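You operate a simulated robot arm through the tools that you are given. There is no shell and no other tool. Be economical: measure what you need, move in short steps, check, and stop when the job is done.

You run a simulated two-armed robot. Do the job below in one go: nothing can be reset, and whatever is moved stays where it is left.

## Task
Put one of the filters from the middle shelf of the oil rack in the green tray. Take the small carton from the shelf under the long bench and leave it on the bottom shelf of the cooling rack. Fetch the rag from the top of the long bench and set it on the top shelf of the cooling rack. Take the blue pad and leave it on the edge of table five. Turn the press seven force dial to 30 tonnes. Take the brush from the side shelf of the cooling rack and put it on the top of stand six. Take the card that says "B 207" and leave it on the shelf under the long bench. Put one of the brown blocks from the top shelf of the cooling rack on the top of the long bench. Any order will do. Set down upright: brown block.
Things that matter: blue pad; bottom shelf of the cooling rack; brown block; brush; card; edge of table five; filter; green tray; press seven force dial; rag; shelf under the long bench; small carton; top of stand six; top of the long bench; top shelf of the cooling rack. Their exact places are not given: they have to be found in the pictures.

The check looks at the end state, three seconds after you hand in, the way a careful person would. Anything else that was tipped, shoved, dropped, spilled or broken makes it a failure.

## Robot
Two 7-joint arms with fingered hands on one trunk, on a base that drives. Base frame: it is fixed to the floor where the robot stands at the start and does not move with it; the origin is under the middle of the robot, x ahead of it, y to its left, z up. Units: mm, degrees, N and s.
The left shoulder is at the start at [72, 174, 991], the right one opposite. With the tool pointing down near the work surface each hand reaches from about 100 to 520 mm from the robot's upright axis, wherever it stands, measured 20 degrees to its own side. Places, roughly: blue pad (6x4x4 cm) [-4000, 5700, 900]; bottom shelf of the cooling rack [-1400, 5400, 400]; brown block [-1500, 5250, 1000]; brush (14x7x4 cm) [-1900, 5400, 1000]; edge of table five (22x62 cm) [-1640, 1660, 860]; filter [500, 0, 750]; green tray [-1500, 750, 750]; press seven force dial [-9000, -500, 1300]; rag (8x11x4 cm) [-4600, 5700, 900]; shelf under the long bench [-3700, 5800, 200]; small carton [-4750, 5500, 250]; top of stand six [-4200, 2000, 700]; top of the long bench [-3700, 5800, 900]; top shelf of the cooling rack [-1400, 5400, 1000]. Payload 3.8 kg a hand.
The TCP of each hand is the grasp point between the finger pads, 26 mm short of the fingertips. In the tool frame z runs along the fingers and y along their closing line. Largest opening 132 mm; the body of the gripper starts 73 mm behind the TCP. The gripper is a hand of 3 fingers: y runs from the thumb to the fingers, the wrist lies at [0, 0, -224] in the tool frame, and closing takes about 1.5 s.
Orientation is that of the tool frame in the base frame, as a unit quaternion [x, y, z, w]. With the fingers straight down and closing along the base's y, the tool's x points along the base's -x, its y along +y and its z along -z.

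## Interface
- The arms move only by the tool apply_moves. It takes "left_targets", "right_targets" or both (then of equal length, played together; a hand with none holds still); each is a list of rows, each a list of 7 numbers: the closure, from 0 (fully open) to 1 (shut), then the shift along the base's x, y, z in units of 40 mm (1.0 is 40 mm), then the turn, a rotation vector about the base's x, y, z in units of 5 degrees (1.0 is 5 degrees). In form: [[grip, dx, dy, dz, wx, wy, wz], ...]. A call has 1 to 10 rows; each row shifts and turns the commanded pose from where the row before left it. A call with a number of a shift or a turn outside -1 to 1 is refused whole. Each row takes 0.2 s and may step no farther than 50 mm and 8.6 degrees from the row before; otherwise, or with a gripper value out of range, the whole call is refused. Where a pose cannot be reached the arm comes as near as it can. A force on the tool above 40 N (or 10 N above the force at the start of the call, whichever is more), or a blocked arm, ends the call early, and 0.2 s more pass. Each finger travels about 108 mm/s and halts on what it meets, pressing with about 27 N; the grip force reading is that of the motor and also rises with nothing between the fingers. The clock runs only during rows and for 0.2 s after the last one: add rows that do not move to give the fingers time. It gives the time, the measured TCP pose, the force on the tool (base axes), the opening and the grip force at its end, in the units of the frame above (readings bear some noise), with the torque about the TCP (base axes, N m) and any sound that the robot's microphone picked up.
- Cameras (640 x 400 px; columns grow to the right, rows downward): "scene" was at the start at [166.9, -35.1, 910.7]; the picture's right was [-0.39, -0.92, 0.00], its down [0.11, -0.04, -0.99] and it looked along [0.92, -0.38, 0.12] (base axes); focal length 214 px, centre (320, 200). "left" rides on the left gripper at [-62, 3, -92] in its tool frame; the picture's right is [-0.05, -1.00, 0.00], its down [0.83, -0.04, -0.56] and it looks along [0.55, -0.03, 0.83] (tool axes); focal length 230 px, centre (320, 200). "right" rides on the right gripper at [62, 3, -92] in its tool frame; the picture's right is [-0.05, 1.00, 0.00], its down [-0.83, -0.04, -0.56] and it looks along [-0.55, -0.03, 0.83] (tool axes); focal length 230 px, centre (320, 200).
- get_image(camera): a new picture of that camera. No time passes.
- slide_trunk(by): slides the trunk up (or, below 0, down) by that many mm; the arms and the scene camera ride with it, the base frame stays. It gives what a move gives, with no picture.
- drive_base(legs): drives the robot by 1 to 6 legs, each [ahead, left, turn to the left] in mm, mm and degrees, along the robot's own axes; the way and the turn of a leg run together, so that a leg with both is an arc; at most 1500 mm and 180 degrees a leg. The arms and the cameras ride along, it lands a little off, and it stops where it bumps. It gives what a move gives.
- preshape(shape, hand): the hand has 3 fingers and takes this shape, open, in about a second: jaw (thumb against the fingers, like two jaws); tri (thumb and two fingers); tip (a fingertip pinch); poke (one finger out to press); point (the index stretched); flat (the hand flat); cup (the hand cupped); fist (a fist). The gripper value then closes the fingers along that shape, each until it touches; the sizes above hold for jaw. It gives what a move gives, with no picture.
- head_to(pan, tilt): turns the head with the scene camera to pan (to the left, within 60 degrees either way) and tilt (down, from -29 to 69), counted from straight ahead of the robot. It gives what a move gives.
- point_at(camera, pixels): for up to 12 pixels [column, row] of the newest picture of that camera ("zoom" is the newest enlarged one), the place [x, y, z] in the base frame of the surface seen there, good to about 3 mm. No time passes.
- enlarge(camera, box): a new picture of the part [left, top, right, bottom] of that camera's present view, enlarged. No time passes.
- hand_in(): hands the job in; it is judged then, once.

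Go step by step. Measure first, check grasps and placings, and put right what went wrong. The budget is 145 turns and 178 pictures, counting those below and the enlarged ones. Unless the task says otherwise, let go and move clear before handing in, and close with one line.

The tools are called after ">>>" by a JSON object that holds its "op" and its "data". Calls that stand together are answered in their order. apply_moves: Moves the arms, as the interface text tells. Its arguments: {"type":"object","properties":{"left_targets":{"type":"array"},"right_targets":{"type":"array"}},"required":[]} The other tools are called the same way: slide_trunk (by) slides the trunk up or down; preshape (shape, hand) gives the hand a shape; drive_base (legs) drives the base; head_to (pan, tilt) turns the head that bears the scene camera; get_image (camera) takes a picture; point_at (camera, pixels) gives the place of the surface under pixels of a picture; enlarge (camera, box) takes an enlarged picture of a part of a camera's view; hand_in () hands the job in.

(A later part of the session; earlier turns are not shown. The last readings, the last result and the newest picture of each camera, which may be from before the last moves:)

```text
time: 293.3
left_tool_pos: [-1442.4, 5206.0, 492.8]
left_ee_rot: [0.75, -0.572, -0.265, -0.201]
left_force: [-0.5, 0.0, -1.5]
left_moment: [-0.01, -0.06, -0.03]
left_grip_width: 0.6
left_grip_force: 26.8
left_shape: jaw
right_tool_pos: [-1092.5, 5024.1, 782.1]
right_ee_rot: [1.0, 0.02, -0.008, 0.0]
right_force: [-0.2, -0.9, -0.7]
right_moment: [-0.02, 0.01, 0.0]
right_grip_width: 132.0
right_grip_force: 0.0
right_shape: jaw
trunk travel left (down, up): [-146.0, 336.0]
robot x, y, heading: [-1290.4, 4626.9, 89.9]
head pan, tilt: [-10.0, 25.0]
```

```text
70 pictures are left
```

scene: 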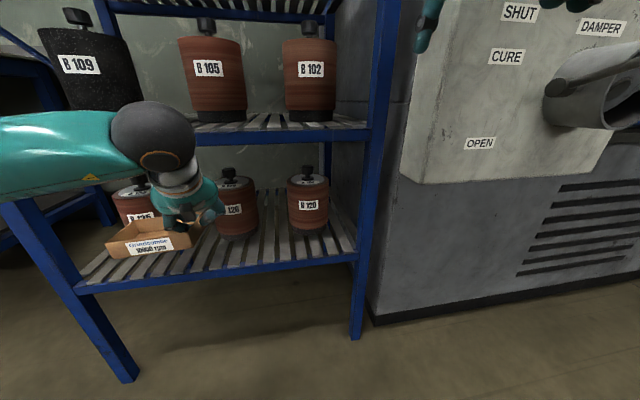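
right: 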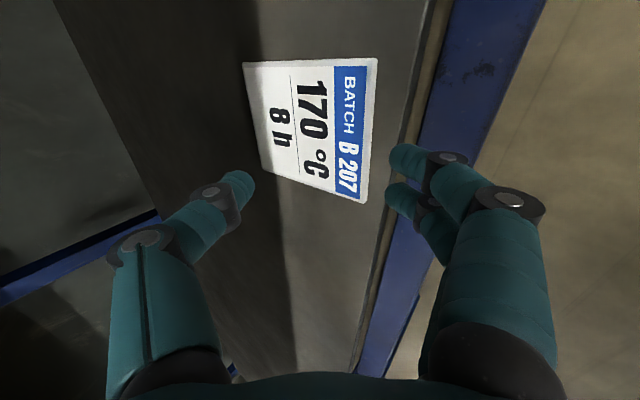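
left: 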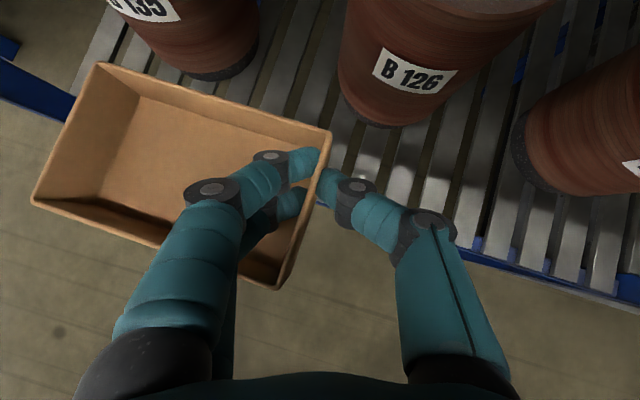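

>>> {"op": "point_at", "data": {"camera": "left", "pixels": [[100, 66], [322, 134], [275, 281], [37, 199], [210, 79], [255, 55], [370, 124], [345, 105], [410, 120], [300, 110], [395, 150], [475, 230]]}}

```text
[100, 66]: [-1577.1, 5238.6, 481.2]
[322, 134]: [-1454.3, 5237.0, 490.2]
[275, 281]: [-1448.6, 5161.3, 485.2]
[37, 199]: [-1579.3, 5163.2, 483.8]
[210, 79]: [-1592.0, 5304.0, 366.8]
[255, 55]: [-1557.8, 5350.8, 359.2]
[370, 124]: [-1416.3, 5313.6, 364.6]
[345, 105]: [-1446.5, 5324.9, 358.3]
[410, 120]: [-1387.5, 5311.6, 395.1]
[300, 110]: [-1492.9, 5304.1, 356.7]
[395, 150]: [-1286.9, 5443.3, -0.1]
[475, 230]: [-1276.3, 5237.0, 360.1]
```

Box is square to the shelf: x −1578..−1450, y 5161..5238. Move 53 mm ahead, then down ~82.

>>> {"op": "apply_moves", "data": {"left_targets": [[1, 0, 0.7, 0, 0, 0, 0], [1, 0, 0.62, 0, 0, 0, 0], [1, 0, 0, -0.8, 0, 0, 0], [1, 0, 0, -0.8, 0, 0, 0], [1, 0, 0, -0.3, 0, 0, 0], [1, 0, 0, 0, 0, 0, 0]]}}

>>> {"op": "get_image", "data": {"camera": "left"}}

>>> {"op": "enlarge", "data": {"camera": "scene", "box": [60, 160, 260, 290]}}

```text
time: 294.7
left_tool_pos: [-1442.6, 5257.7, 417.2]
left_ee_rot: [0.749, -0.573, -0.264, -0.203]
left_force: [-1.0, 0.6, -0.3]
left_moment: [0.03, 0.02, 0.02]
left_grip_width: 0.5
left_grip_force: 27.2
left_shape: jaw
right_tool_pos: [-1092.1, 5023.5, 783.6]
right_ee_rot: [1.0, 0.021, -0.006, 0.0]
right_force: [-0.6, 1.1, 0.1]
right_moment: [-0.01, 0.0, 0.02]
right_grip_width: 131.9
right_grip_force: 0.1
right_shape: jaw
trunk travel left (down, up): [-146.0, 336.0]
robot x, y, heading: [-1293.1, 4625.4, 89.7]
head pan, tilt: [-10.0, 25.0]
```

```text
69 pictures are left
```

left: 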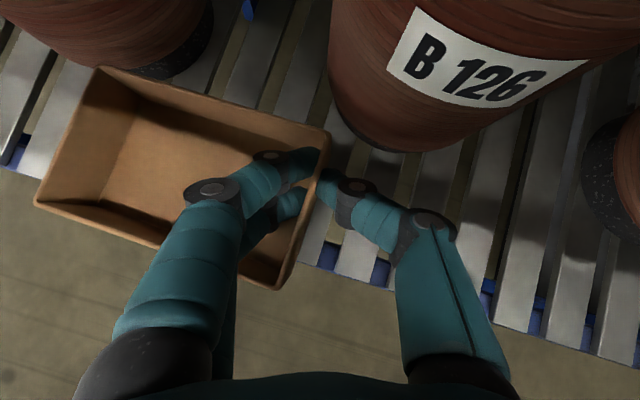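

```text
3.08 times, centred on (160, 225) of scene
```

zoom: 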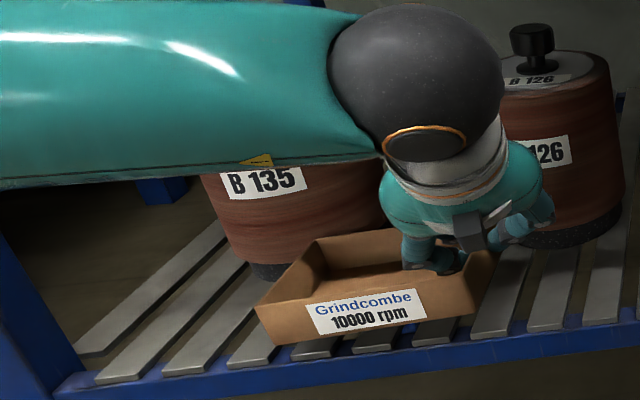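

Almost down. Lower in small steps to contact.

>>> {"op": "apply_moves", "data": {"left_targets": [[1, 0, 0, -0.12, 0, 0, 0], [1, 0, 0, -0.1, 0, 0, 0], [1, 0, 0, 0, 0, 0, 0]]}}

```text
time: 295.5
left_tool_pos: [-1443.4, 5256.8, 407.8]
left_ee_rot: [0.749, -0.573, -0.264, -0.202]
left_force: [0.0, 0.3, -0.1]
left_moment: [-0.02, -0.04, 0.02]
left_grip_width: 0.5
left_grip_force: 27.1
left_shape: jaw
right_tool_pos: [-1091.9, 5023.9, 782.5]
right_ee_rot: [1.0, 0.021, -0.008, 0.0]
right_force: [0.0, -0.4, -0.3]
right_moment: [0.01, -0.02, -0.01]
right_grip_width: 131.9
right_grip_force: 0.1
right_shape: jaw
trunk travel left (down, up): [-146.0, 336.0]
robot x, y, heading: [-1293.4, 4627.0, 89.6]
head pan, tilt: [-10.0, 25.0]
```

>>> {"op": "apply_moves", "data": {"left_targets": [[1, 0, 0, -0.1, 0, 0, 0], [1, 0, 0, -0.1, 0, 0, 0], [1, 0, 0, 0, 0, 0, 0]]}}

>>> {"op": "get_image", "data": {"camera": "left"}}

>>> {"op": "point_at", "data": {"camera": "left", "pixels": [[100, 68], [322, 134], [275, 281], [40, 199], [290, 70], [10, 110]]}}

```text
time: 296.3
left_tool_pos: [-1442.6, 5256.8, 400.0]
left_ee_rot: [0.749, -0.573, -0.265, -0.202]
left_force: [-0.1, 0.1, -0.4]
left_moment: [0.05, -0.01, -0.03]
left_grip_width: 0.3
left_grip_force: 26.5
left_shape: jaw
right_tool_pos: [-1093.5, 5023.6, 782.6]
right_ee_rot: [1.0, 0.021, -0.007, 0.0]
right_force: [-0.1, 0.1, 0.2]
right_moment: [0.01, 0.02, 0.03]
right_grip_width: 132.0
right_grip_force: 0.1
right_shape: jaw
trunk travel left (down, up): [-146.0, 336.0]
robot x, y, heading: [-1294.8, 4628.7, 89.6]
head pan, tilt: [-10.0, 25.0]
```

```text
67 pictures are left
```

left: 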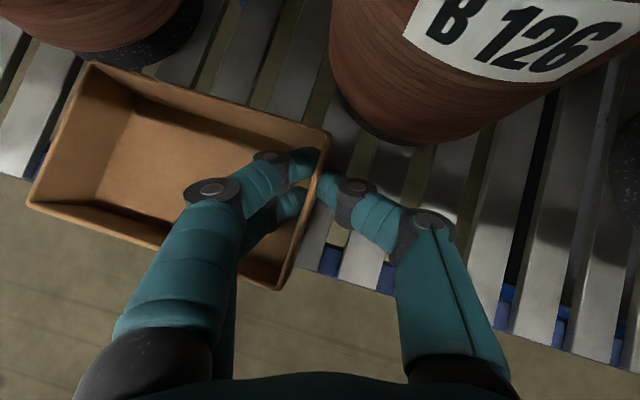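

```text
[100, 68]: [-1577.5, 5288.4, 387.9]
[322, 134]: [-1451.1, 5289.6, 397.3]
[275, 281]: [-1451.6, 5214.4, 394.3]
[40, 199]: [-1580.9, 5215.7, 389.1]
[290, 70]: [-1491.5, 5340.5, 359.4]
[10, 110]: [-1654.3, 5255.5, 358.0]
```

Rim z≈390, so the bottom is on the slats. Release and lift out.

>>> {"op": "apply_moves", "data": {"left_targets": [[0.95, 0, 0, -0.04, 0, 0, 0], [0.85, 0, 0, 0, 0, 0, 0], [0.75, 0, 0, 0, 0, 0, 0], [0.75, 0, 0, 0, 0, 0, 0], [0.75, 0, -0.1, 0.5, 0, 0, 0], [0.75, 0, -0.2, 0.8, 0, 0, 0], [0.75, 0, -0.5, 0.6, 0, 0, 0], [0.75, 0, -0.8, 0.3, 0, 0, 0], [0.75, 0, 0, 0, 0, 0, 0]]}}

>>> {"op": "get_image", "data": {"camera": "left"}}

>>> {"op": "enlarge", "data": {"camera": "scene", "box": [60, 160, 260, 290]}}

```text
time: 298.3
left_tool_pos: [-1442.9, 5194.8, 486.8]
left_ee_rot: [0.75, -0.571, -0.265, -0.202]
left_force: [0.7, -1.0, 0.7]
left_moment: [-0.01, 0.02, 0.01]
left_grip_width: 32.5
left_grip_force: 0.1
left_shape: jaw
right_tool_pos: [-1092.9, 5023.4, 782.4]
right_ee_rot: [1.0, 0.021, -0.007, 0.0]
right_force: [-0.4, 0.7, 0.5]
right_moment: [-0.01, 0.0, -0.01]
right_grip_width: 131.9
right_grip_force: 0.1
right_shape: jaw
trunk travel left (down, up): [-146.0, 336.0]
robot x, y, heading: [-1291.2, 4624.5, 89.8]
head pan, tilt: [-10.0, 25.0]
```

```text
66 pictures are left
```

left: 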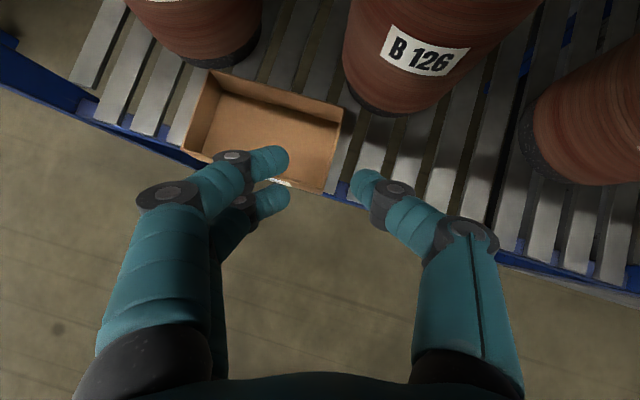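

```text
3.08 times, centred on (160, 225) of scene
```

zoom: 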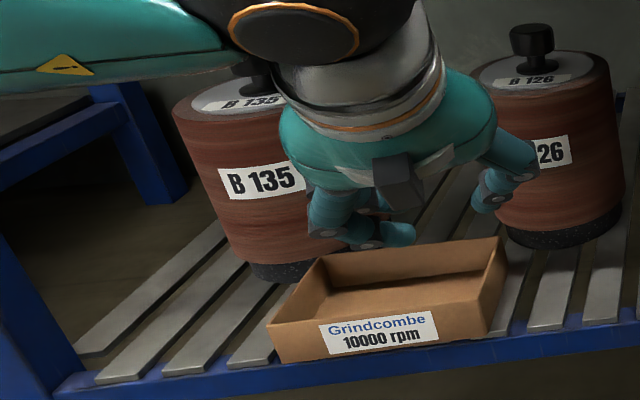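

Carton rests on the bottom shelf. Back off, restore hand orientations, raise, and drive to the bench for rag and pad.

>>> {"op": "drive_base", "data": {"legs": [[-220, 0, 0]]}}

>>> {"op": "apply_moves", "data": {"left_targets": [[0.2, 0, 0, 0.9, 0, 0, -1], [0, 0, 0, 0.9, 0, 0, -1], [0, 0, 0, 0.9, 0, 0, -1], [0, 0, 0, 0.9, 0, 0, 0], [0, 0, 0, 0.9, 0, 0, 0], [0, 0, 0, 0.9, 0, 0, 0], [0, 0, 0, 0.9, 0, 0, 0], [0, 0, 0, 0, 0, 0, 0], [0, 0, 0, 0, 0, 0, 0], [0, 0, 0, 0, 0, 0, 0]], "right_targets": [[0, 0, 0, 0, 0, 0, -1], [0, 0, 0, 0, 0, 0, -1], [0, 0, 0, 0, 0, 0, -1], [0, 0, 0, 0, 0, 0, -1], [0, 0, 0, 0, 0, 0, -1], [0, 0, 0, 0, 0, 0, -1], [0, 0, 0, 0, 0, 0, -1], [0, 0, 0, 0, 0, 0, -1], [0, 0, 0, 0, 0, 0, -1], [0, 0, 0, 0, 0, 0, -1]]}}

>>> {"op": "apply_moves", "data": {"right_targets": [[0, 0, 0, 0, 0, 0, -1], [0, 0, 0, 0, 0, 0, -1], [0, 0, 0, 0, 0, 0, -1], [0, 0, 0, 0, 0, 0, -1], [0, 0, 0, 0, 0, 0, -1], [0, 0, 0, 0, 0, 0, -1], [0, 0, 0, 0, 0, 0, -1], [0, 0, 0, 0, 0, 0, -0.6]]}}

>>> {"op": "slide_trunk", "data": {"by": 250}}

>>> {"op": "drive_base", "data": {"legs": [[0, 1500, 0], [0, 1500, 0]]}}

```text
time: 300.0
left_tool_pos: [-1444.0, 4974.5, 487.8]
left_ee_rot: [0.749, -0.573, -0.265, -0.203]
left_force: [0.0, 0.1, -0.6]
left_moment: [0.01, 0.03, 0.02]
left_grip_width: 32.4
left_grip_force: 0.0
left_shape: jaw
right_tool_pos: [-1094.2, 4803.2, 782.7]
right_ee_rot: [1.0, 0.02, -0.008, 0.0]
right_force: [-0.2, 0.1, 0.4]
right_moment: [0.02, 0.01, 0.0]
right_grip_width: 131.8
right_grip_force: 0.0
right_shape: jaw
trunk travel left (down, up): [-146.0, 336.0]
robot x, y, heading: [-1291.4, 4405.8, 89.5]
head pan, tilt: [-10.0, 25.0]
```

```text
time: 302.2
left_tool_pos: [-1443.8, 4974.6, 739.1]
left_ee_rot: [0.668, -0.666, -0.237, -0.234]
left_force: [0.1, -0.2, 0.0]
left_moment: [0.02, -0.01, 0.01]
left_grip_width: 131.9
left_grip_force: 0.1
left_shape: jaw
right_tool_pos: [-1093.2, 4802.3, 781.9]
right_ee_rot: [0.914, -0.405, -0.006, -0.003]
right_force: [-0.3, -0.1, 0.6]
right_moment: [-0.02, -0.01, 0.01]
right_grip_width: 132.0
right_grip_force: 0.1
right_shape: jaw
trunk travel left (down, up): [-146.0, 336.0]
robot x, y, heading: [-1293.6, 4406.8, 89.7]
head pan, tilt: [-10.0, 25.0]
```

```text
time: 304.0
left_tool_pos: [-1443.7, 4974.4, 738.9]
left_ee_rot: [0.667, -0.666, -0.236, -0.235]
left_force: [0.1, -0.1, 0.4]
left_moment: [-0.03, -0.03, 0.01]
left_grip_width: 132.2
left_grip_force: 0.1
left_shape: jaw
right_tool_pos: [-1093.2, 4803.1, 781.5]
right_ee_rot: [0.733, -0.681, -0.005, -0.005]
right_force: [0.6, -0.2, 0.1]
right_moment: [0.02, 0.04, 0.02]
right_grip_width: 131.9
right_grip_force: 0.0
right_shape: jaw
trunk travel left (down, up): [-146.0, 336.0]
robot x, y, heading: [-1293.7, 4408.5, 89.6]
head pan, tilt: [-10.0, 25.0]
```

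```text
time: 306.6
left_tool_pos: [-1443.3, 4972.8, 987.7]
left_ee_rot: [0.668, -0.666, -0.236, -0.234]
left_force: [0.0, 0.2, -0.6]
left_moment: [0.02, 0.0, -0.01]
left_grip_width: 131.7
left_grip_force: 0.0
left_shape: jaw
right_tool_pos: [-1092.0, 4803.1, 1031.8]
right_ee_rot: [0.733, -0.68, -0.006, -0.004]
right_force: [0.9, 0.3, 0.3]
right_moment: [-0.03, 0.04, -0.02]
right_grip_width: 131.8
right_grip_force: 0.0
right_shape: jaw
trunk travel left (down, up): [-396.0, 86.0]
robot x, y, heading: [-1294.1, 4406.0, 89.6]
head pan, tilt: [-10.0, 25.0]
```

```text
time: 332.7
left_tool_pos: [-4440.8, 4962.8, 988.1]
left_ee_rot: [0.674, -0.66, -0.238, -0.233]
left_force: [-0.9, 0.7, 0.4]
left_moment: [0.04, -0.02, 0.01]
left_grip_width: 131.6
left_grip_force: 0.0
left_shape: jaw
right_tool_pos: [-4088.6, 4799.0, 1032.3]
right_ee_rot: [0.739, -0.673, -0.005, -0.005]
right_force: [0.3, 0.0, -0.2]
right_moment: [0.01, 0.01, -0.02]
right_grip_width: 131.8
right_grip_force: 0.0
right_shape: jaw
trunk travel left (down, up): [-396.0, 86.0]
robot x, y, heading: [-4282.5, 4398.8, 90.6]
head pan, tilt: [-10.0, 25.0]
```

Now drive to put the left hand in line with the rag and over the bench.

>>> {"op": "drive_base", "data": {"legs": [[0, 108, -0.6], [640, 0, 0]]}}

>>> {"op": "get_image", "data": {"camera": "left"}}

```text
time: 337.5
left_tool_pos: [-4550.8, 5606.8, 989.3]
left_ee_rot: [0.672, -0.662, -0.237, -0.233]
left_force: [-0.7, -0.6, 0.2]
left_moment: [0.0, 0.05, -0.01]
left_grip_width: 131.8
left_grip_force: 0.1
left_shape: jaw
right_tool_pos: [-4197.2, 5440.7, 1032.5]
right_ee_rot: [0.737, -0.676, -0.005, -0.005]
right_force: [0.2, -1.0, 0.2]
right_moment: [-0.02, -0.06, -0.02]
right_grip_width: 132.4
right_grip_force: 0.1
right_shape: jaw
trunk travel left (down, up): [-396.0, 86.0]
robot x, y, heading: [-4393.2, 5043.2, 90.3]
head pan, tilt: [-10.0, 25.0]
```

```text
64 pictures are left
```

left: 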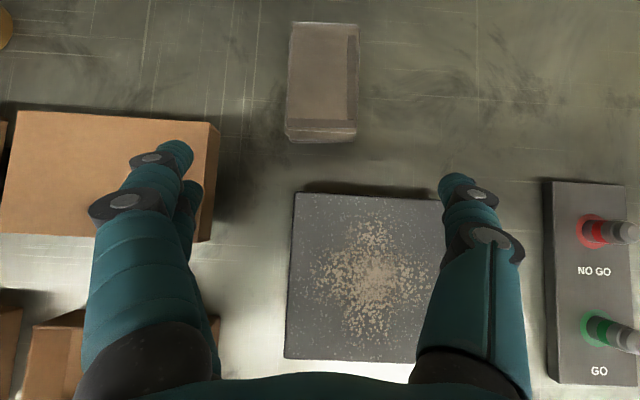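

>>> {"op": "point_at", "data": {"camera": "left", "pixels": [[290, 30], [357, 30], [288, 128], [355, 125], [322, 75], [322, 120], [322, 138], [210, 130], [370, 200], [200, 235]]}}

```text
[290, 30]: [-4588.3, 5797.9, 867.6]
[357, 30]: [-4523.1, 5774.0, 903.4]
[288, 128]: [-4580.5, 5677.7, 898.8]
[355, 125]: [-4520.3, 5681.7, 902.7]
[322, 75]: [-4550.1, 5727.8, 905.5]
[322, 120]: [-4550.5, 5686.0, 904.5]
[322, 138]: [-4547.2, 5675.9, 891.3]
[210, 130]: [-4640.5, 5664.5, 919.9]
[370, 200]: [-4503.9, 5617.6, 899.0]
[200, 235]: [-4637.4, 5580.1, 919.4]
```

Rag: x −4583..−4518, y 5676–5780, top 905; a carton edge at x −4635 (top 920) must be avoided. Drive 35 mm more and move above the rag with a narrower opening.

>>> {"op": "drive_base", "data": {"legs": [[40, 0, 0]]}}

>>> {"op": "apply_moves", "data": {"left_targets": [[0.25, 0.05, 0.9, 0, 0, 0, 0], [0.25, 0, 0.9, 0, 0, 0, 0], [0.25, 0, 0, -0.7, 0, 0, 0], [0.25, 0, 0, 0, 0, 0, 0]]}}

>>> {"op": "get_image", "data": {"camera": "left"}}

```text
time: 338.4
left_tool_pos: [-4550.4, 5646.2, 989.6]
left_ee_rot: [0.672, -0.661, -0.237, -0.233]
left_force: [0.0, -0.2, -0.1]
left_moment: [-0.03, -0.01, -0.01]
left_grip_width: 131.7
left_grip_force: 0.1
left_shape: jaw
right_tool_pos: [-4196.9, 5480.9, 1032.1]
right_ee_rot: [0.737, -0.676, -0.004, -0.004]
right_force: [0.8, -0.2, 1.0]
right_moment: [-0.03, 0.02, 0.0]
right_grip_width: 131.9
right_grip_force: 0.1
right_shape: jaw
trunk travel left (down, up): [-396.0, 86.0]
robot x, y, heading: [-4394.3, 5083.4, 90.4]
head pan, tilt: [-10.0, 25.0]
```

```text
time: 339.4
left_tool_pos: [-4547.1, 5718.7, 961.4]
left_ee_rot: [0.673, -0.661, -0.238, -0.233]
left_force: [-0.5, -0.1, 0.2]
left_moment: [0.01, 0.03, -0.01]
left_grip_width: 99.4
left_grip_force: 0.0
left_shape: jaw
right_tool_pos: [-4197.1, 5480.7, 1032.9]
right_ee_rot: [0.738, -0.675, -0.005, -0.004]
right_force: [0.2, -0.3, -0.5]
right_moment: [0.01, -0.01, 0.02]
right_grip_width: 132.1
right_grip_force: 0.2
right_shape: jaw
trunk travel left (down, up): [-396.0, 86.0]
robot x, y, heading: [-4394.9, 5080.0, 90.4]
head pan, tilt: [-10.0, 25.0]
```

```text
63 pictures are left
```

left: 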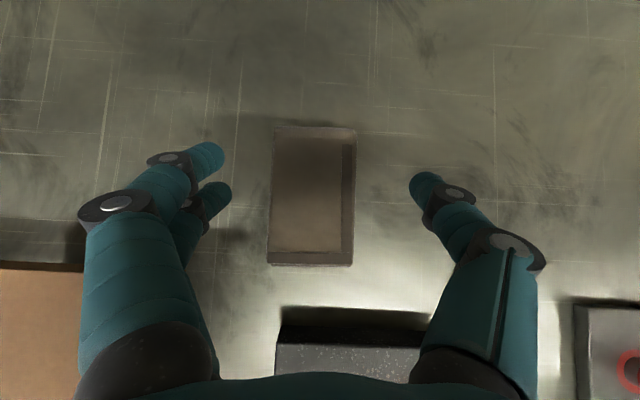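

Centred over the rag. Descend to z≈900 and close.

>>> {"op": "apply_moves", "data": {"left_targets": [[0.25, 0, 0, -0.8, 0, 0, 0], [0.25, 0, 0, -0.7, 0, 0, 0], [0.25, 0, 0, 0, 0, 0, 0], [0.45, 0, 0, 0, 0, 0, 0], [0.65, 0, 0, 0, 0, 0, 0], [0.85, 0, 0, 0, 0, 0, 0], [0.9, 0, 0, 0, 0, 0, 0], [0.9, 0, 0, 0, 0, 0, 0], [0.9, 0, 0, 0, 0, 0, 0]]}}

>>> {"op": "apply_moves", "data": {"left_targets": [[0.9, 0, 0, 0.7, 0, 0, 0], [0.9, 0, 0, 0.9, 0, 0, 0], [0.9, 0, 0, 0.9, 0, 0, 0], [0.9, 0, 0, 0, 0, 0, 0]]}}

>>> {"op": "get_image", "data": {"camera": "left"}}

```text
time: 341.4
left_tool_pos: [-4547.0, 5719.4, 901.9]
left_ee_rot: [0.672, -0.662, -0.237, -0.234]
left_force: [-0.3, -0.4, -0.3]
left_moment: [0.0, 0.02, 0.02]
left_grip_width: 63.8
left_grip_force: 26.7
left_shape: jaw
right_tool_pos: [-4198.1, 5481.1, 1032.2]
right_ee_rot: [0.737, -0.676, -0.005, -0.005]
right_force: [-0.7, -0.3, -0.4]
right_moment: [-0.03, 0.01, 0.01]
right_grip_width: 131.8
right_grip_force: 0.0
right_shape: jaw
trunk travel left (down, up): [-396.0, 86.0]
robot x, y, heading: [-4390.4, 5081.6, 90.6]
head pan, tilt: [-10.0, 25.0]
```

```text
time: 342.4
left_tool_pos: [-4549.2, 5715.9, 1002.4]
left_ee_rot: [0.672, -0.662, -0.237, -0.234]
left_force: [0.1, 0.6, -1.2]
left_moment: [-0.03, 0.0, 0.01]
left_grip_width: 64.0
left_grip_force: 27.2
left_shape: jaw
right_tool_pos: [-4197.6, 5480.0, 1033.4]
right_ee_rot: [0.737, -0.676, -0.005, -0.005]
right_force: [0.0, -0.2, 0.2]
right_moment: [0.0, 0.02, 0.01]
right_grip_width: 131.8
right_grip_force: 0.1
right_shape: jaw
trunk travel left (down, up): [-396.0, 86.0]
robot x, y, heading: [-4393.0, 5080.3, 90.5]
head pan, tilt: [-10.0, 25.0]
```

```text
62 pictures are left
```

left: 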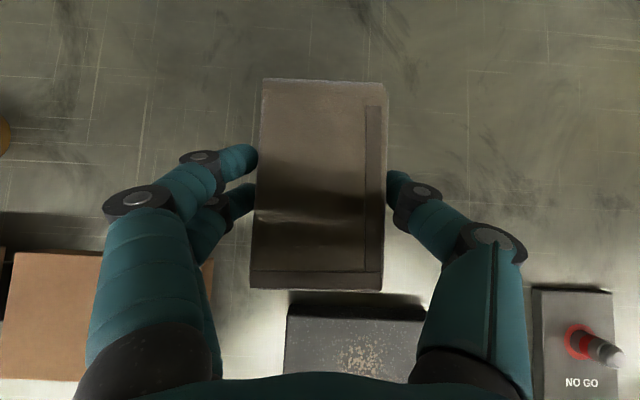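

Rag is held. Raise it, tilt the right hand forward, then shift right 220 mm to the blue pad.

>>> {"op": "apply_moves", "data": {"left_targets": [[0.9, 0, -0.5, 0.7, 0, 0, 0], [0.9, 0, -0.5, 0.5, 0, 0, 0], [0.9, 0, -0.5, 0, 0, 0, 0], [0.9, 0, -0.5, 0, 0, 0, 0], [0.9, 0, 0, 0, 0, 0, 0], [0.9, 0, 0, 0, 0, 0, 0], [0.9, 0, 0, 0, 0, 0, 0], [0.9, 0, 0, 0, 0, 0, 0]], "right_targets": [[0, 0, 0.4, 0.2, 1, 0, -0.8], [0, 0, 0.4, 0.2, 1, 0, 0], [0, 0, 0.4, 0.2, 1, 0, 0], [0, 0, 0.4, 0.2, 1, 0, 0], [0, 0, 0.4, 0, 1, 0, 0], [0, 0, 0.4, 0, 1, 0, 0], [0, 0, 0.4, 0, 1, 0, 0], [0, 0, 0.4, 0, 1, 0, 0]]}}

>>> {"op": "drive_base", "data": {"legs": [[0, -205, -0.5]]}}

>>> {"op": "get_image", "data": {"camera": "right"}}

```text
time: 344.2
left_tool_pos: [-4549.4, 5637.1, 1047.8]
left_ee_rot: [0.672, -0.661, -0.237, -0.234]
left_force: [0.7, 0.6, -0.1]
left_moment: [-0.02, 0.01, -0.02]
left_grip_width: 63.8
left_grip_force: 26.8
left_shape: jaw
right_tool_pos: [-4196.6, 5610.2, 1065.8]
right_ee_rot: [0.668, -0.657, -0.245, -0.251]
right_force: [-0.4, 0.1, 0.4]
right_moment: [-0.01, 0.0, -0.01]
right_grip_width: 132.0
right_grip_force: 0.1
right_shape: jaw
trunk travel left (down, up): [-396.0, 86.0]
robot x, y, heading: [-4391.0, 5081.8, 90.3]
head pan, tilt: [-10.0, 25.0]
```

```text
time: 346.6
left_tool_pos: [-4339.5, 5639.7, 1048.6]
left_ee_rot: [0.668, -0.666, -0.236, -0.235]
left_force: [0.6, 0.2, -0.5]
left_moment: [0.02, 0.0, 0.02]
left_grip_width: 64.0
left_grip_force: 26.7
left_shape: jaw
right_tool_pos: [-3986.6, 5606.4, 1064.4]
right_ee_rot: [0.664, -0.661, -0.242, -0.252]
right_force: [-0.4, 0.1, -0.2]
right_moment: [0.0, 0.0, -0.02]
right_grip_width: 131.7
right_grip_force: 0.2
right_shape: jaw
trunk travel left (down, up): [-396.0, 86.0]
robot x, y, heading: [-4190.4, 5078.8, 89.7]
head pan, tilt: [-10.0, 25.0]
```

```text
61 pictures are left
```

right: 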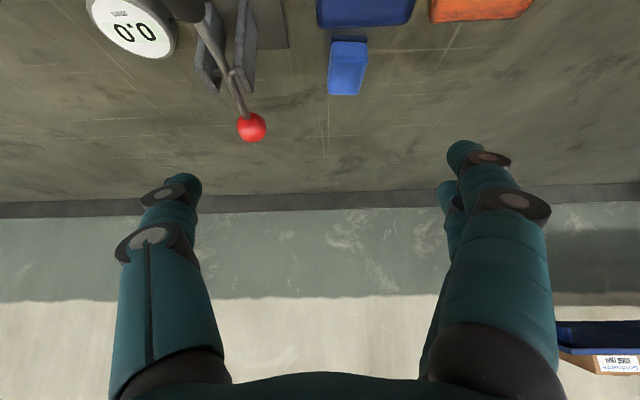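

>>> {"op": "point_at", "data": {"camera": "right", "pixels": [[332, 50], [364, 50], [330, 92], [358, 93], [347, 70], [251, 128], [232, 85], [365, 20], [347, 94]]}}

>>> {"op": "enlarge", "data": {"camera": "right", "box": [200, 0, 460, 162]}}

```text
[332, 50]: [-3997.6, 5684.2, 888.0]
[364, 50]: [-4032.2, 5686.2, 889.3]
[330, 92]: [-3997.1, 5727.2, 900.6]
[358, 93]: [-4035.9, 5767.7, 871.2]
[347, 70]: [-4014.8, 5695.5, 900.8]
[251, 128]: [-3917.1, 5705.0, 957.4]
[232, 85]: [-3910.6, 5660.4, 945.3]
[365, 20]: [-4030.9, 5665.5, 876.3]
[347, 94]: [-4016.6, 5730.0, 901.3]
```

```text
2.46 times, centred on (330, 81) of right
```

zoom: 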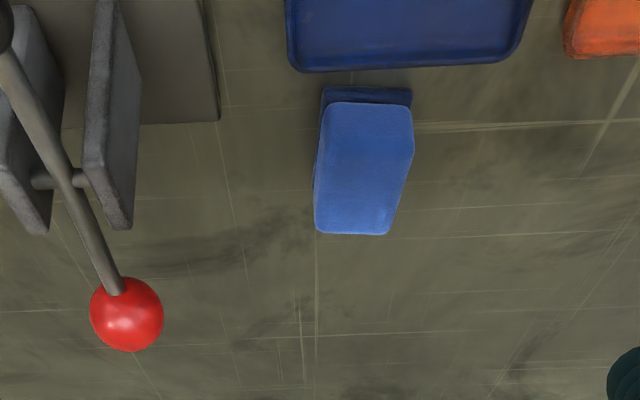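

Pad: x −4035..−3997, y 5686–5745, top 901; lever ball at (−3917,5705,957). Approach with narrowed fingers, biased away from the ball.

>>> {"op": "apply_moves", "data": {"right_targets": [[0.45, -0.28, 0.88, 0, 0, 0, 0], [0.45, -0.28, 0.88, 0, 0, 0, 0], [0.45, -0.28, 0.88, 0, 0, 0, 0], [0.45, 0, 0, -0.9, 0, 0, 0], [0.45, 0, 0, -0.9, 0, 0, 0], [0.45, 0, 0, 0, 0, 0, 0]]}}

>>> {"op": "get_image", "data": {"camera": "right"}}

```text
time: 348.0
left_tool_pos: [-4338.6, 5639.5, 1047.8]
left_ee_rot: [0.668, -0.666, -0.236, -0.235]
left_force: [-0.3, -0.7, -0.2]
left_moment: [0.0, 0.0, -0.01]
left_grip_width: 63.6
left_grip_force: 26.2
left_shape: jaw
right_tool_pos: [-4006.5, 5685.9, 991.3]
right_ee_rot: [0.664, -0.661, -0.242, -0.252]
right_force: [-0.4, 1.0, 0.3]
right_moment: [0.01, -0.03, 0.01]
right_grip_width: 73.0
right_grip_force: 0.1
right_shape: jaw
right hand out of reach, approached as far as the arm can: row 3
trunk travel left (down, up): [-396.0, 86.0]
robot x, y, heading: [-4189.5, 5081.2, 89.7]
head pan, tilt: [-10.0, 25.0]
```

```text
59 pictures are left
```

right: 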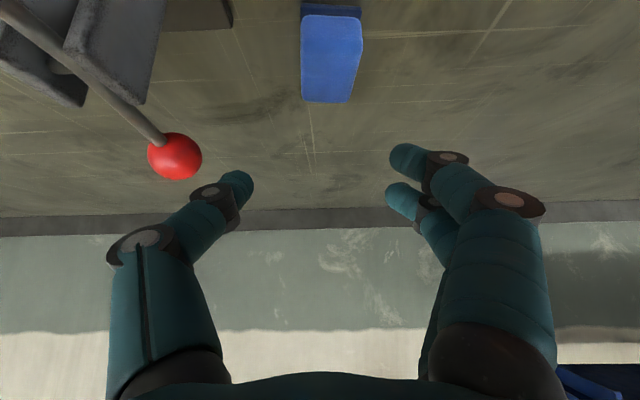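

Shift away from the ball first, then forward and down.

>>> {"op": "apply_moves", "data": {"right_targets": [[0.45, -0.4, 0.0, 0, 0, 0, 0], [0.45, 0, 0.2, -0.5, 0, 0, 0], [0.45, 0, 0.2, -0.5, 0, 0, 0], [0.45, 0, 0.15, -0.5, 0, 0, 0], [0.45, 0, 0, -0.4, 0, 0, 0], [0.45, 0, 0, 0, 0, 0, 0]]}}

>>> {"op": "get_image", "data": {"camera": "right"}}

```text
time: 349.4
left_tool_pos: [-4338.5, 5637.0, 1050.6]
left_ee_rot: [0.667, -0.665, -0.237, -0.237]
left_force: [-0.2, -0.2, -0.7]
left_moment: [0.0, 0.01, -0.02]
left_grip_width: 63.8
left_grip_force: 26.9
left_shape: jaw
right_tool_pos: [-3989.8, 5697.7, 931.9]
right_ee_rot: [0.662, -0.657, -0.254, -0.255]
right_force: [0.5, 4.2, 38.6]
right_moment: [0.28, 1.69, -0.16]
right_grip_width: 71.8
right_grip_force: 0.1
right_shape: jaw
right hand out of reach, approached as far as the arm can: row 1, 2, 3, 4
trunk travel left (down, up): [-396.0, 86.0]
robot x, y, heading: [-4191.8, 5084.4, 89.6]
head pan, tilt: [-10.0, 25.0]
```

```text
58 pictures are left
```

right: 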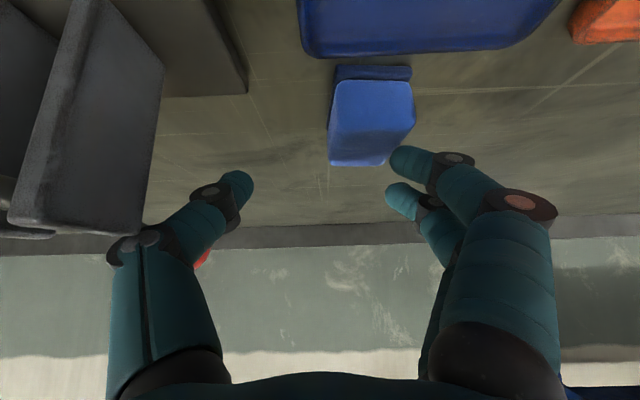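

The hand drifted toward the lever and is pressing on it (38 N). Lift straight up at once and inspect.

>>> {"op": "apply_moves", "data": {"right_targets": [[0.45, 0, 0, 0.9, 0, 0, 0], [0.45, 0, 0, 0.9, 0, 0, 0], [0.45, 0, 0, 0.5, 0, 0, 0]]}}

>>> {"op": "get_image", "data": {"camera": "right"}}

>>> {"op": "point_at", "data": {"camera": "right", "pixels": [[175, 160], [110, 95], [330, 60]]}}

```text
time: 350.2
left_tool_pos: [-4339.6, 5639.5, 1046.9]
left_ee_rot: [0.668, -0.666, -0.236, -0.235]
left_force: [0.2, 0.1, -0.3]
left_moment: [-0.01, 0.01, -0.02]
left_grip_width: 63.7
left_grip_force: 27.1
left_shape: jaw
right_tool_pos: [-3989.5, 5695.4, 1012.7]
right_ee_rot: [0.665, -0.661, -0.241, -0.25]
right_force: [-0.4, 0.0, 0.1]
right_moment: [0.03, -0.01, -0.01]
right_grip_width: 72.8
right_grip_force: 0.0
right_shape: jaw
trunk travel left (down, up): [-396.0, 86.0]
robot x, y, heading: [-4193.4, 5081.7, 89.8]
head pan, tilt: [-10.0, 25.0]
```

```text
57 pictures are left
```

right: 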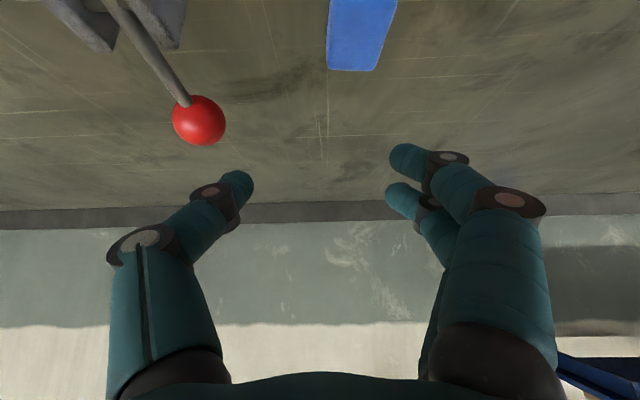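

```text
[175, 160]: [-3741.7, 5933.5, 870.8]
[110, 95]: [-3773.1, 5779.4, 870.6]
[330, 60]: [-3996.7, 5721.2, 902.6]
```

>>> {"op": "point_at", "data": {"camera": "right", "pixels": [[200, 120], [160, 60], [362, 40], [372, 66], [338, 66]]}}

>>> {"op": "head_to", "data": {"pan": -25, "tilt": 15}}

>>> {"op": "get_image", "data": {"camera": "scene"}}

```text
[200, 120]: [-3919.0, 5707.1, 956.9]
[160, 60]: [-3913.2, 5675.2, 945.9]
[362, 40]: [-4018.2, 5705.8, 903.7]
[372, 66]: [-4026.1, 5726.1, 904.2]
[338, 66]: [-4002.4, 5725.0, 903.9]
```

```text
time: 350.9
left_tool_pos: [-4338.7, 5639.9, 1048.3]
left_ee_rot: [0.668, -0.665, -0.236, -0.235]
left_force: [0.1, 0.3, 0.0]
left_moment: [0.0, -0.01, 0.02]
left_grip_width: 63.9
left_grip_force: 26.7
left_shape: jaw
right_tool_pos: [-3989.3, 5696.6, 1013.3]
right_ee_rot: [0.664, -0.661, -0.242, -0.252]
right_force: [0.8, 0.5, 0.5]
right_moment: [0.01, -0.03, -0.02]
right_grip_width: 72.7
right_grip_force: 0.2
right_shape: jaw
trunk travel left (down, up): [-396.0, 86.0]
robot x, y, heading: [-4190.1, 5080.6, 90.1]
head pan, tilt: [-25.0, 15.0]
```

```text
56 pictures are left
```

scene: 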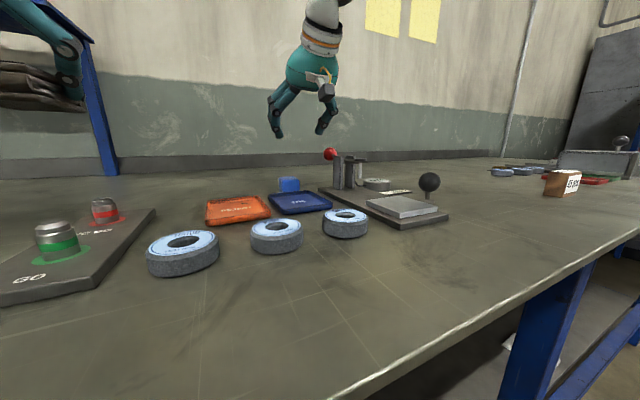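

Lever is unmoved (ball still at −3919,5707,957). The arm can't come inward far enough; shift the base 40 mm left and 25 ahead instead.

>>> {"op": "drive_base", "data": {"legs": [[22, 36, 0]]}}

>>> {"op": "apply_moves", "data": {"right_targets": [[0.5, 0, 0, -0.5, 0, 0, 0], [0.5, 0, 0, -0.4, 0, 0, 0], [0.5, 0, 0, 0, 0, 0, 0]]}}

>>> {"op": "get_image", "data": {"camera": "right"}}

```text
time: 351.9
left_tool_pos: [-4375.2, 5662.3, 1048.0]
left_ee_rot: [0.668, -0.666, -0.236, -0.235]
left_force: [-1.0, -0.3, -0.2]
left_moment: [0.0, 0.01, -0.01]
left_grip_width: 63.8
left_grip_force: 27.1
left_shape: jaw
right_tool_pos: [-4025.3, 5717.9, 1012.4]
right_ee_rot: [0.664, -0.661, -0.242, -0.252]
right_force: [0.1, 0.0, -0.9]
right_moment: [-0.01, -0.01, 0.02]
right_grip_width: 73.1
right_grip_force: 0.1
right_shape: jaw
trunk travel left (down, up): [-396.0, 86.0]
robot x, y, heading: [-4226.9, 5102.8, 89.9]
head pan, tilt: [-25.0, 15.0]
```

```text
time: 352.7
left_tool_pos: [-4373.9, 5660.7, 1048.0]
left_ee_rot: [0.668, -0.665, -0.236, -0.235]
left_force: [0.2, -0.6, -0.9]
left_moment: [0.03, 0.02, 0.02]
left_grip_width: 63.7
left_grip_force: 27.1
left_shape: jaw
right_tool_pos: [-4024.3, 5717.8, 975.8]
right_ee_rot: [0.664, -0.661, -0.242, -0.252]
right_force: [0.4, 0.2, 0.9]
right_moment: [0.01, -0.02, -0.01]
right_grip_width: 66.7
right_grip_force: 0.0
right_shape: jaw
trunk travel left (down, up): [-396.0, 86.0]
robot x, y, heading: [-4226.1, 5106.4, 89.9]
head pan, tilt: [-25.0, 15.0]
```

```text
55 pictures are left
```

right: 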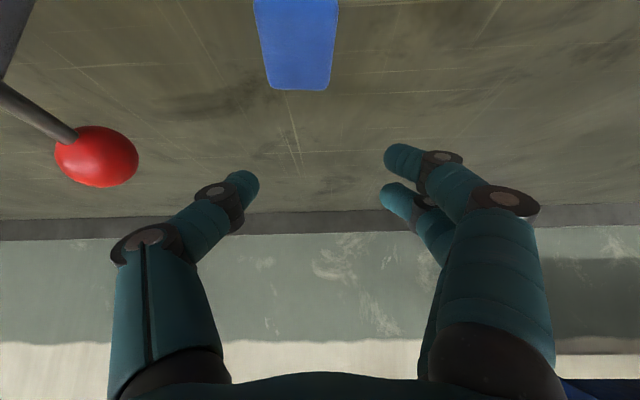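

Descend to the pad with fine correction; lever is clear by ~20 mm.

>>> {"op": "apply_moves", "data": {"right_targets": [[0.5, 0.1, -0.2, -0.6, 0, 0, 0], [0.5, 0, 0, -0.6, 0, 0, 0], [0.5, 0, 0, -0.4, 0, 0, 0], [0.5, 0, 0, 0, 0, 0, 0]]}}

>>> {"op": "get_image", "data": {"camera": "right"}}

```text
time: 353.7
left_tool_pos: [-4375.2, 5661.0, 1048.1]
left_ee_rot: [0.668, -0.665, -0.236, -0.235]
left_force: [-0.6, 0.4, -0.7]
left_moment: [0.03, 0.02, 0.01]
left_grip_width: 63.7
left_grip_force: 26.8
left_shape: jaw
right_tool_pos: [-4020.2, 5709.9, 913.3]
right_ee_rot: [0.664, -0.661, -0.243, -0.252]
right_force: [0.1, -1.1, 0.5]
right_moment: [-0.01, -0.02, 0.0]
right_grip_width: 66.4
right_grip_force: 0.0
right_shape: jaw
trunk travel left (down, up): [-396.0, 86.0]
robot x, y, heading: [-4225.5, 5102.0, 89.7]
head pan, tilt: [-25.0, 15.0]
```

```text
54 pictures are left
```

right: 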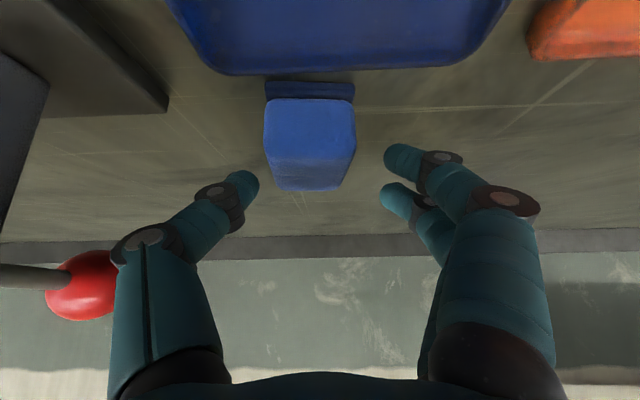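

Lower 12 mm more, slightly back, and close.

>>> {"op": "apply_moves", "data": {"right_targets": [[0.55, 0.05, -0.15, -0.28, 0, 0, 0], [0.6, 0, 0, 0, 0, 0, 0], [0.75, 0, 0, 0, 0, 0, 0], [0.9, 0, 0, 0, 0, 0, 0], [1, 0, 0, 0, 0, 0, 0], [1, 0, 0, 0, 0, 0, 0], [1, 0, 0, 0, 0, 0, 0]]}}

>>> {"op": "get_image", "data": {"camera": "right"}}

```text
time: 355.3
left_tool_pos: [-4375.4, 5660.8, 1047.1]
left_ee_rot: [0.668, -0.665, -0.236, -0.235]
left_force: [0.2, -0.5, -0.4]
left_moment: [-0.02, 0.04, -0.02]
left_grip_width: 63.8
left_grip_force: 27.3
left_shape: jaw
right_tool_pos: [-4020.3, 5705.0, 902.3]
right_ee_rot: [0.664, -0.661, -0.242, -0.252]
right_force: [1.3, 0.0, -0.4]
right_moment: [0.0, 0.02, 0.02]
right_grip_width: 32.4
right_grip_force: 27.2
right_shape: jaw
trunk travel left (down, up): [-396.0, 86.0]
robot x, y, heading: [-4228.9, 5104.2, 89.6]
head pan, tilt: [-25.0, 15.0]
```

```text
53 pictures are left
```

right: 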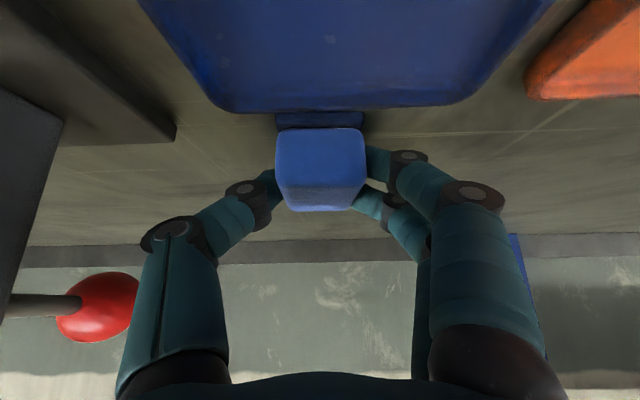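

Pad gripped. Lift straight up, then back off from the bench.

>>> {"op": "apply_moves", "data": {"right_targets": [[1, -0.05, 0, 0.5, 0, 0, 0], [1, -0.05, 0, 0.8, 0, 0, 0], [1, 0, 0, 0.9, 0, 0, 0], [1, 0, 0, 0.9, 0, 0, 0], [1, 0, 0, 0.5, 0, 0, 0], [1, 0, 0, 0, 0, 0, 0]]}}

>>> {"op": "get_image", "data": {"camera": "scene"}}

>>> {"op": "drive_base", "data": {"legs": [[-600, 0, 0]]}}

```text
time: 356.7
left_tool_pos: [-4375.5, 5662.0, 1047.2]
left_ee_rot: [0.667, -0.666, -0.235, -0.235]
left_force: [-0.1, -0.7, 0.2]
left_moment: [0.0, 0.02, 0.02]
left_grip_width: 63.5
left_grip_force: 27.3
left_shape: jaw
right_tool_pos: [-4023.5, 5703.2, 1045.5]
right_ee_rot: [0.664, -0.661, -0.242, -0.252]
right_force: [0.1, -0.1, 0.0]
right_moment: [-0.01, 0.02, 0.04]
right_grip_width: 32.4
right_grip_force: 27.1
right_shape: jaw
trunk travel left (down, up): [-396.0, 86.0]
robot x, y, heading: [-4226.7, 5108.5, 89.9]
head pan, tilt: [-25.0, 15.0]
```

```text
52 pictures are left
```

scene: 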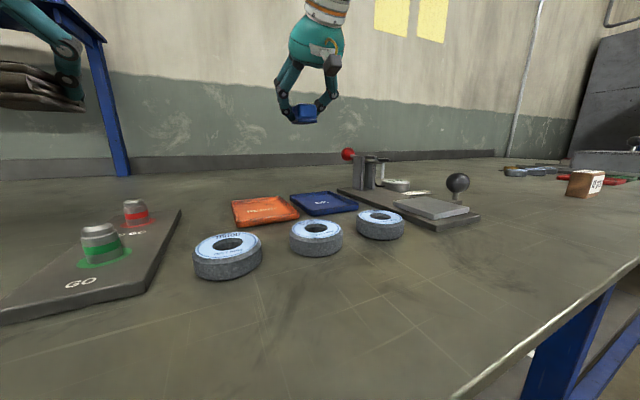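

```text
time: 360.2
left_tool_pos: [-4382.0, 5049.2, 1047.6]
left_ee_rot: [0.67, -0.663, -0.237, -0.235]
left_force: [1.2, -0.7, 0.1]
left_moment: [-0.01, 0.0, 0.01]
left_grip_width: 63.5
left_grip_force: 26.3
left_shape: jaw
right_tool_pos: [-4029.2, 5093.8, 1045.1]
right_ee_rot: [0.666, -0.659, -0.242, -0.251]
right_force: [0.2, 0.0, 0.3]
right_moment: [0.0, 0.0, -0.01]
right_grip_width: 32.4
right_grip_force: 27.1
right_shape: jaw
trunk travel left (down, up): [-396.0, 86.0]
robot x, y, heading: [-4228.5, 4494.4, 90.1]
head pan, tilt: [-25.0, 15.0]
```

Both held, the bench is untouched. Straighten the right hand and drive to the cooling rack.

>>> {"op": "apply_moves", "data": {"right_targets": [[1, 0, -0.5, 0.2, -1, 0, 0], [1, 0, -0.5, 0.2, -1, 0, 0], [1, 0, -0.5, 0.2, -1, 0, 0], [1, 0, -0.5, 0, -1, 0, 0], [1, 0, -0.5, 0, -1, 0, 0], [1, 0, -0.5, 0, -1, 0, 0], [1, 0, -0.5, 0, -1, 0, 0], [1, 0, -0.5, 0, -1, 0, 0]]}}

>>> {"op": "drive_base", "data": {"legs": [[0, -1470, 0], [0, -1470, 0]]}}

>>> {"op": "head_to", "data": {"pan": 12, "tilt": 15}}

>>> {"op": "get_image", "data": {"camera": "scene"}}

```text
time: 362.0
left_tool_pos: [-4380.1, 5050.6, 1048.0]
left_ee_rot: [0.672, -0.662, -0.237, -0.233]
left_force: [0.5, 0.9, -0.5]
left_moment: [-0.03, 0.01, -0.02]
left_grip_width: 63.7
left_grip_force: 26.9
left_shape: jaw
right_tool_pos: [-4029.3, 4933.2, 1068.9]
right_ee_rot: [0.712, -0.703, -0.002, -0.006]
right_force: [0.5, 0.0, -0.3]
right_moment: [-0.02, 0.03, 0.0]
right_grip_width: 32.2
right_grip_force: 26.7
right_shape: jaw
trunk travel left (down, up): [-396.0, 86.0]
robot x, y, heading: [-4232.0, 4491.3, 89.9]
head pan, tilt: [-25.0, 15.0]
```

```text
time: 387.8
left_tool_pos: [-1398.5, 5011.2, 1047.1]
left_ee_rot: [-0.655, 0.679, 0.231, 0.24]
left_force: [-0.1, -0.2, -0.5]
left_moment: [0.0, -0.01, 0.03]
left_grip_width: 63.7
left_grip_force: 26.8
left_shape: jaw
right_tool_pos: [-1052.5, 4878.0, 1069.1]
right_ee_rot: [-0.695, 0.719, 0.002, 0.007]
right_force: [1.0, -0.2, -0.3]
right_moment: [-0.02, 0.0, -0.02]
right_grip_width: 32.4
right_grip_force: 26.7
right_shape: jaw
trunk travel left (down, up): [-396.0, 86.0]
robot x, y, heading: [-1271.5, 4444.4, 87.3]
head pan, tilt: [-25.0, 15.0]
```

```text
time: 388.8
left_tool_pos: [-1398.7, 5010.4, 1048.4]
left_ee_rot: [-0.654, 0.679, 0.231, 0.24]
left_force: [0.2, -0.2, -1.1]
left_moment: [0.02, 0.01, -0.03]
left_grip_width: 63.8
left_grip_force: 26.3
left_shape: jaw
right_tool_pos: [-1054.8, 4878.1, 1069.9]
right_ee_rot: [-0.695, 0.719, 0.002, 0.007]
right_force: [0.1, -0.3, 0.4]
right_moment: [0.01, 0.01, -0.02]
right_grip_width: 32.5
right_grip_force: 27.1
right_shape: jaw
trunk travel left (down, up): [-396.0, 86.0]
robot x, y, heading: [-1269.3, 4447.5, 87.1]
head pan, tilt: [12.0, 15.0]
```

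```text
51 pictures are left
```

scene: 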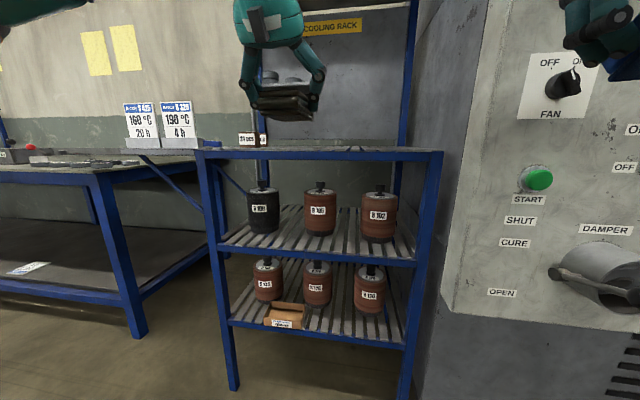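

Rack is as left. Straighten heading and drive ahead 310 so the rag is over the top shelf.

>>> {"op": "drive_base", "data": {"legs": [[0, 0, 2.8], [315, 10, 0]]}}

>>> {"op": "get_image", "data": {"camera": "left"}}

>>> {"op": "point_at", "data": {"camera": "left", "pixels": [[320, 310], [150, 120], [450, 120], [60, 60], [322, 85], [322, 285]]}}

```text
time: 391.0
left_tool_pos: [-1430.4, 5249.3, 1046.9]
left_ee_rot: [0.67, -0.664, -0.236, -0.235]
left_force: [0.4, -1.4, -0.5]
left_moment: [0.0, -0.01, -0.01]
left_grip_width: 63.6
left_grip_force: 27.0
left_shape: jaw
right_tool_pos: [-1082.2, 5122.6, 1068.5]
right_ee_rot: [0.708, -0.706, 0.009, 0.003]
right_force: [1.8, -2.5, 0.7]
right_moment: [0.09, 0.03, -0.1]
right_grip_width: 32.4
right_grip_force: 27.1
right_shape: jaw
trunk travel left (down, up): [-396.0, 86.0]
robot x, y, heading: [-1277.2, 4692.5, 89.8]
head pan, tilt: [12.0, 15.0]
stopped in leg 2: the force on the tool passed its limit at 87 N (the readings are from after the stop); the commanded pose is now the measured one
```

```text
50 pictures are left
```

left: 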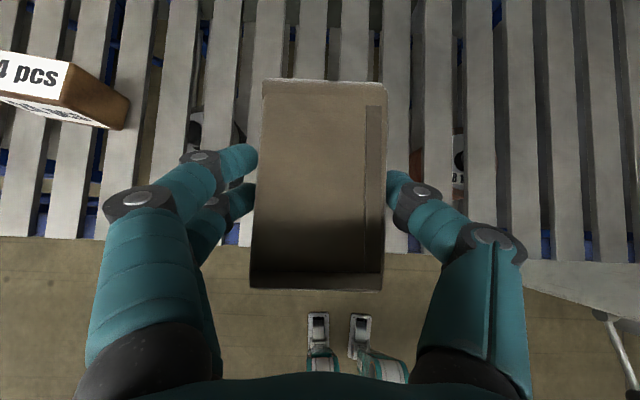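

```text
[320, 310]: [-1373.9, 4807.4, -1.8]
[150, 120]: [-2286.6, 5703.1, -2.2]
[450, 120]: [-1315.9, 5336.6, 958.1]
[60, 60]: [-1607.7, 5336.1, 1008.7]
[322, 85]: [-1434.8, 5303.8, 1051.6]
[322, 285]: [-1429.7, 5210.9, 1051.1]
```

The right hand bumped something near the oven (87 N). Look there before moving on.

>>> {"op": "head_to", "data": {"pan": -38, "tilt": 0}}

>>> {"op": "get_image", "data": {"camera": "scene"}}

>>> {"op": "get_image", "data": {"camera": "right"}}

```text
time: 392.2
left_tool_pos: [-1431.4, 5248.8, 1047.9]
left_ee_rot: [0.669, -0.664, -0.237, -0.235]
left_force: [-0.6, 0.2, -0.6]
left_moment: [-0.01, 0.03, 0.04]
left_grip_width: 63.8
left_grip_force: 27.0
left_shape: jaw
right_tool_pos: [-1081.8, 5123.1, 1068.5]
right_ee_rot: [0.708, -0.706, 0.011, 0.002]
right_force: [0.8, -6.3, -0.9]
right_moment: [0.15, 0.0, -0.32]
right_grip_width: 32.6
right_grip_force: 27.0
right_shape: jaw
trunk travel left (down, up): [-396.0, 86.0]
robot x, y, heading: [-1280.0, 4692.1, 89.8]
head pan, tilt: [-38.0, 0.0]
```

```text
49 pictures are left
```

scene: 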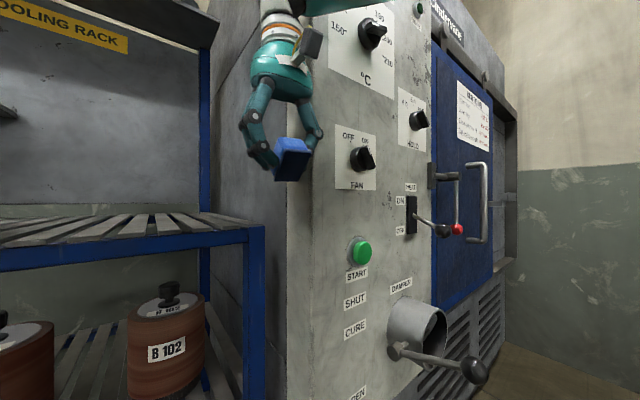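

```text
48 pictures are left
```

right: 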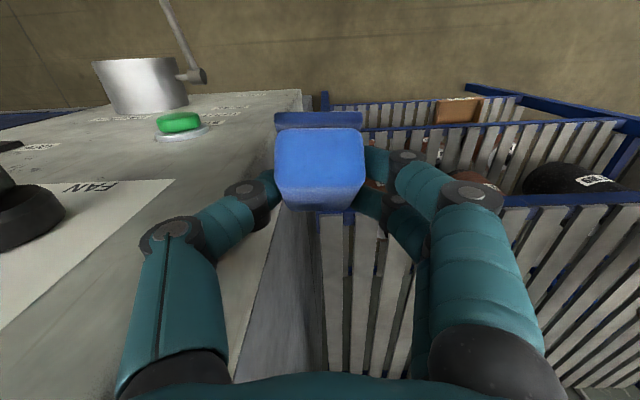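

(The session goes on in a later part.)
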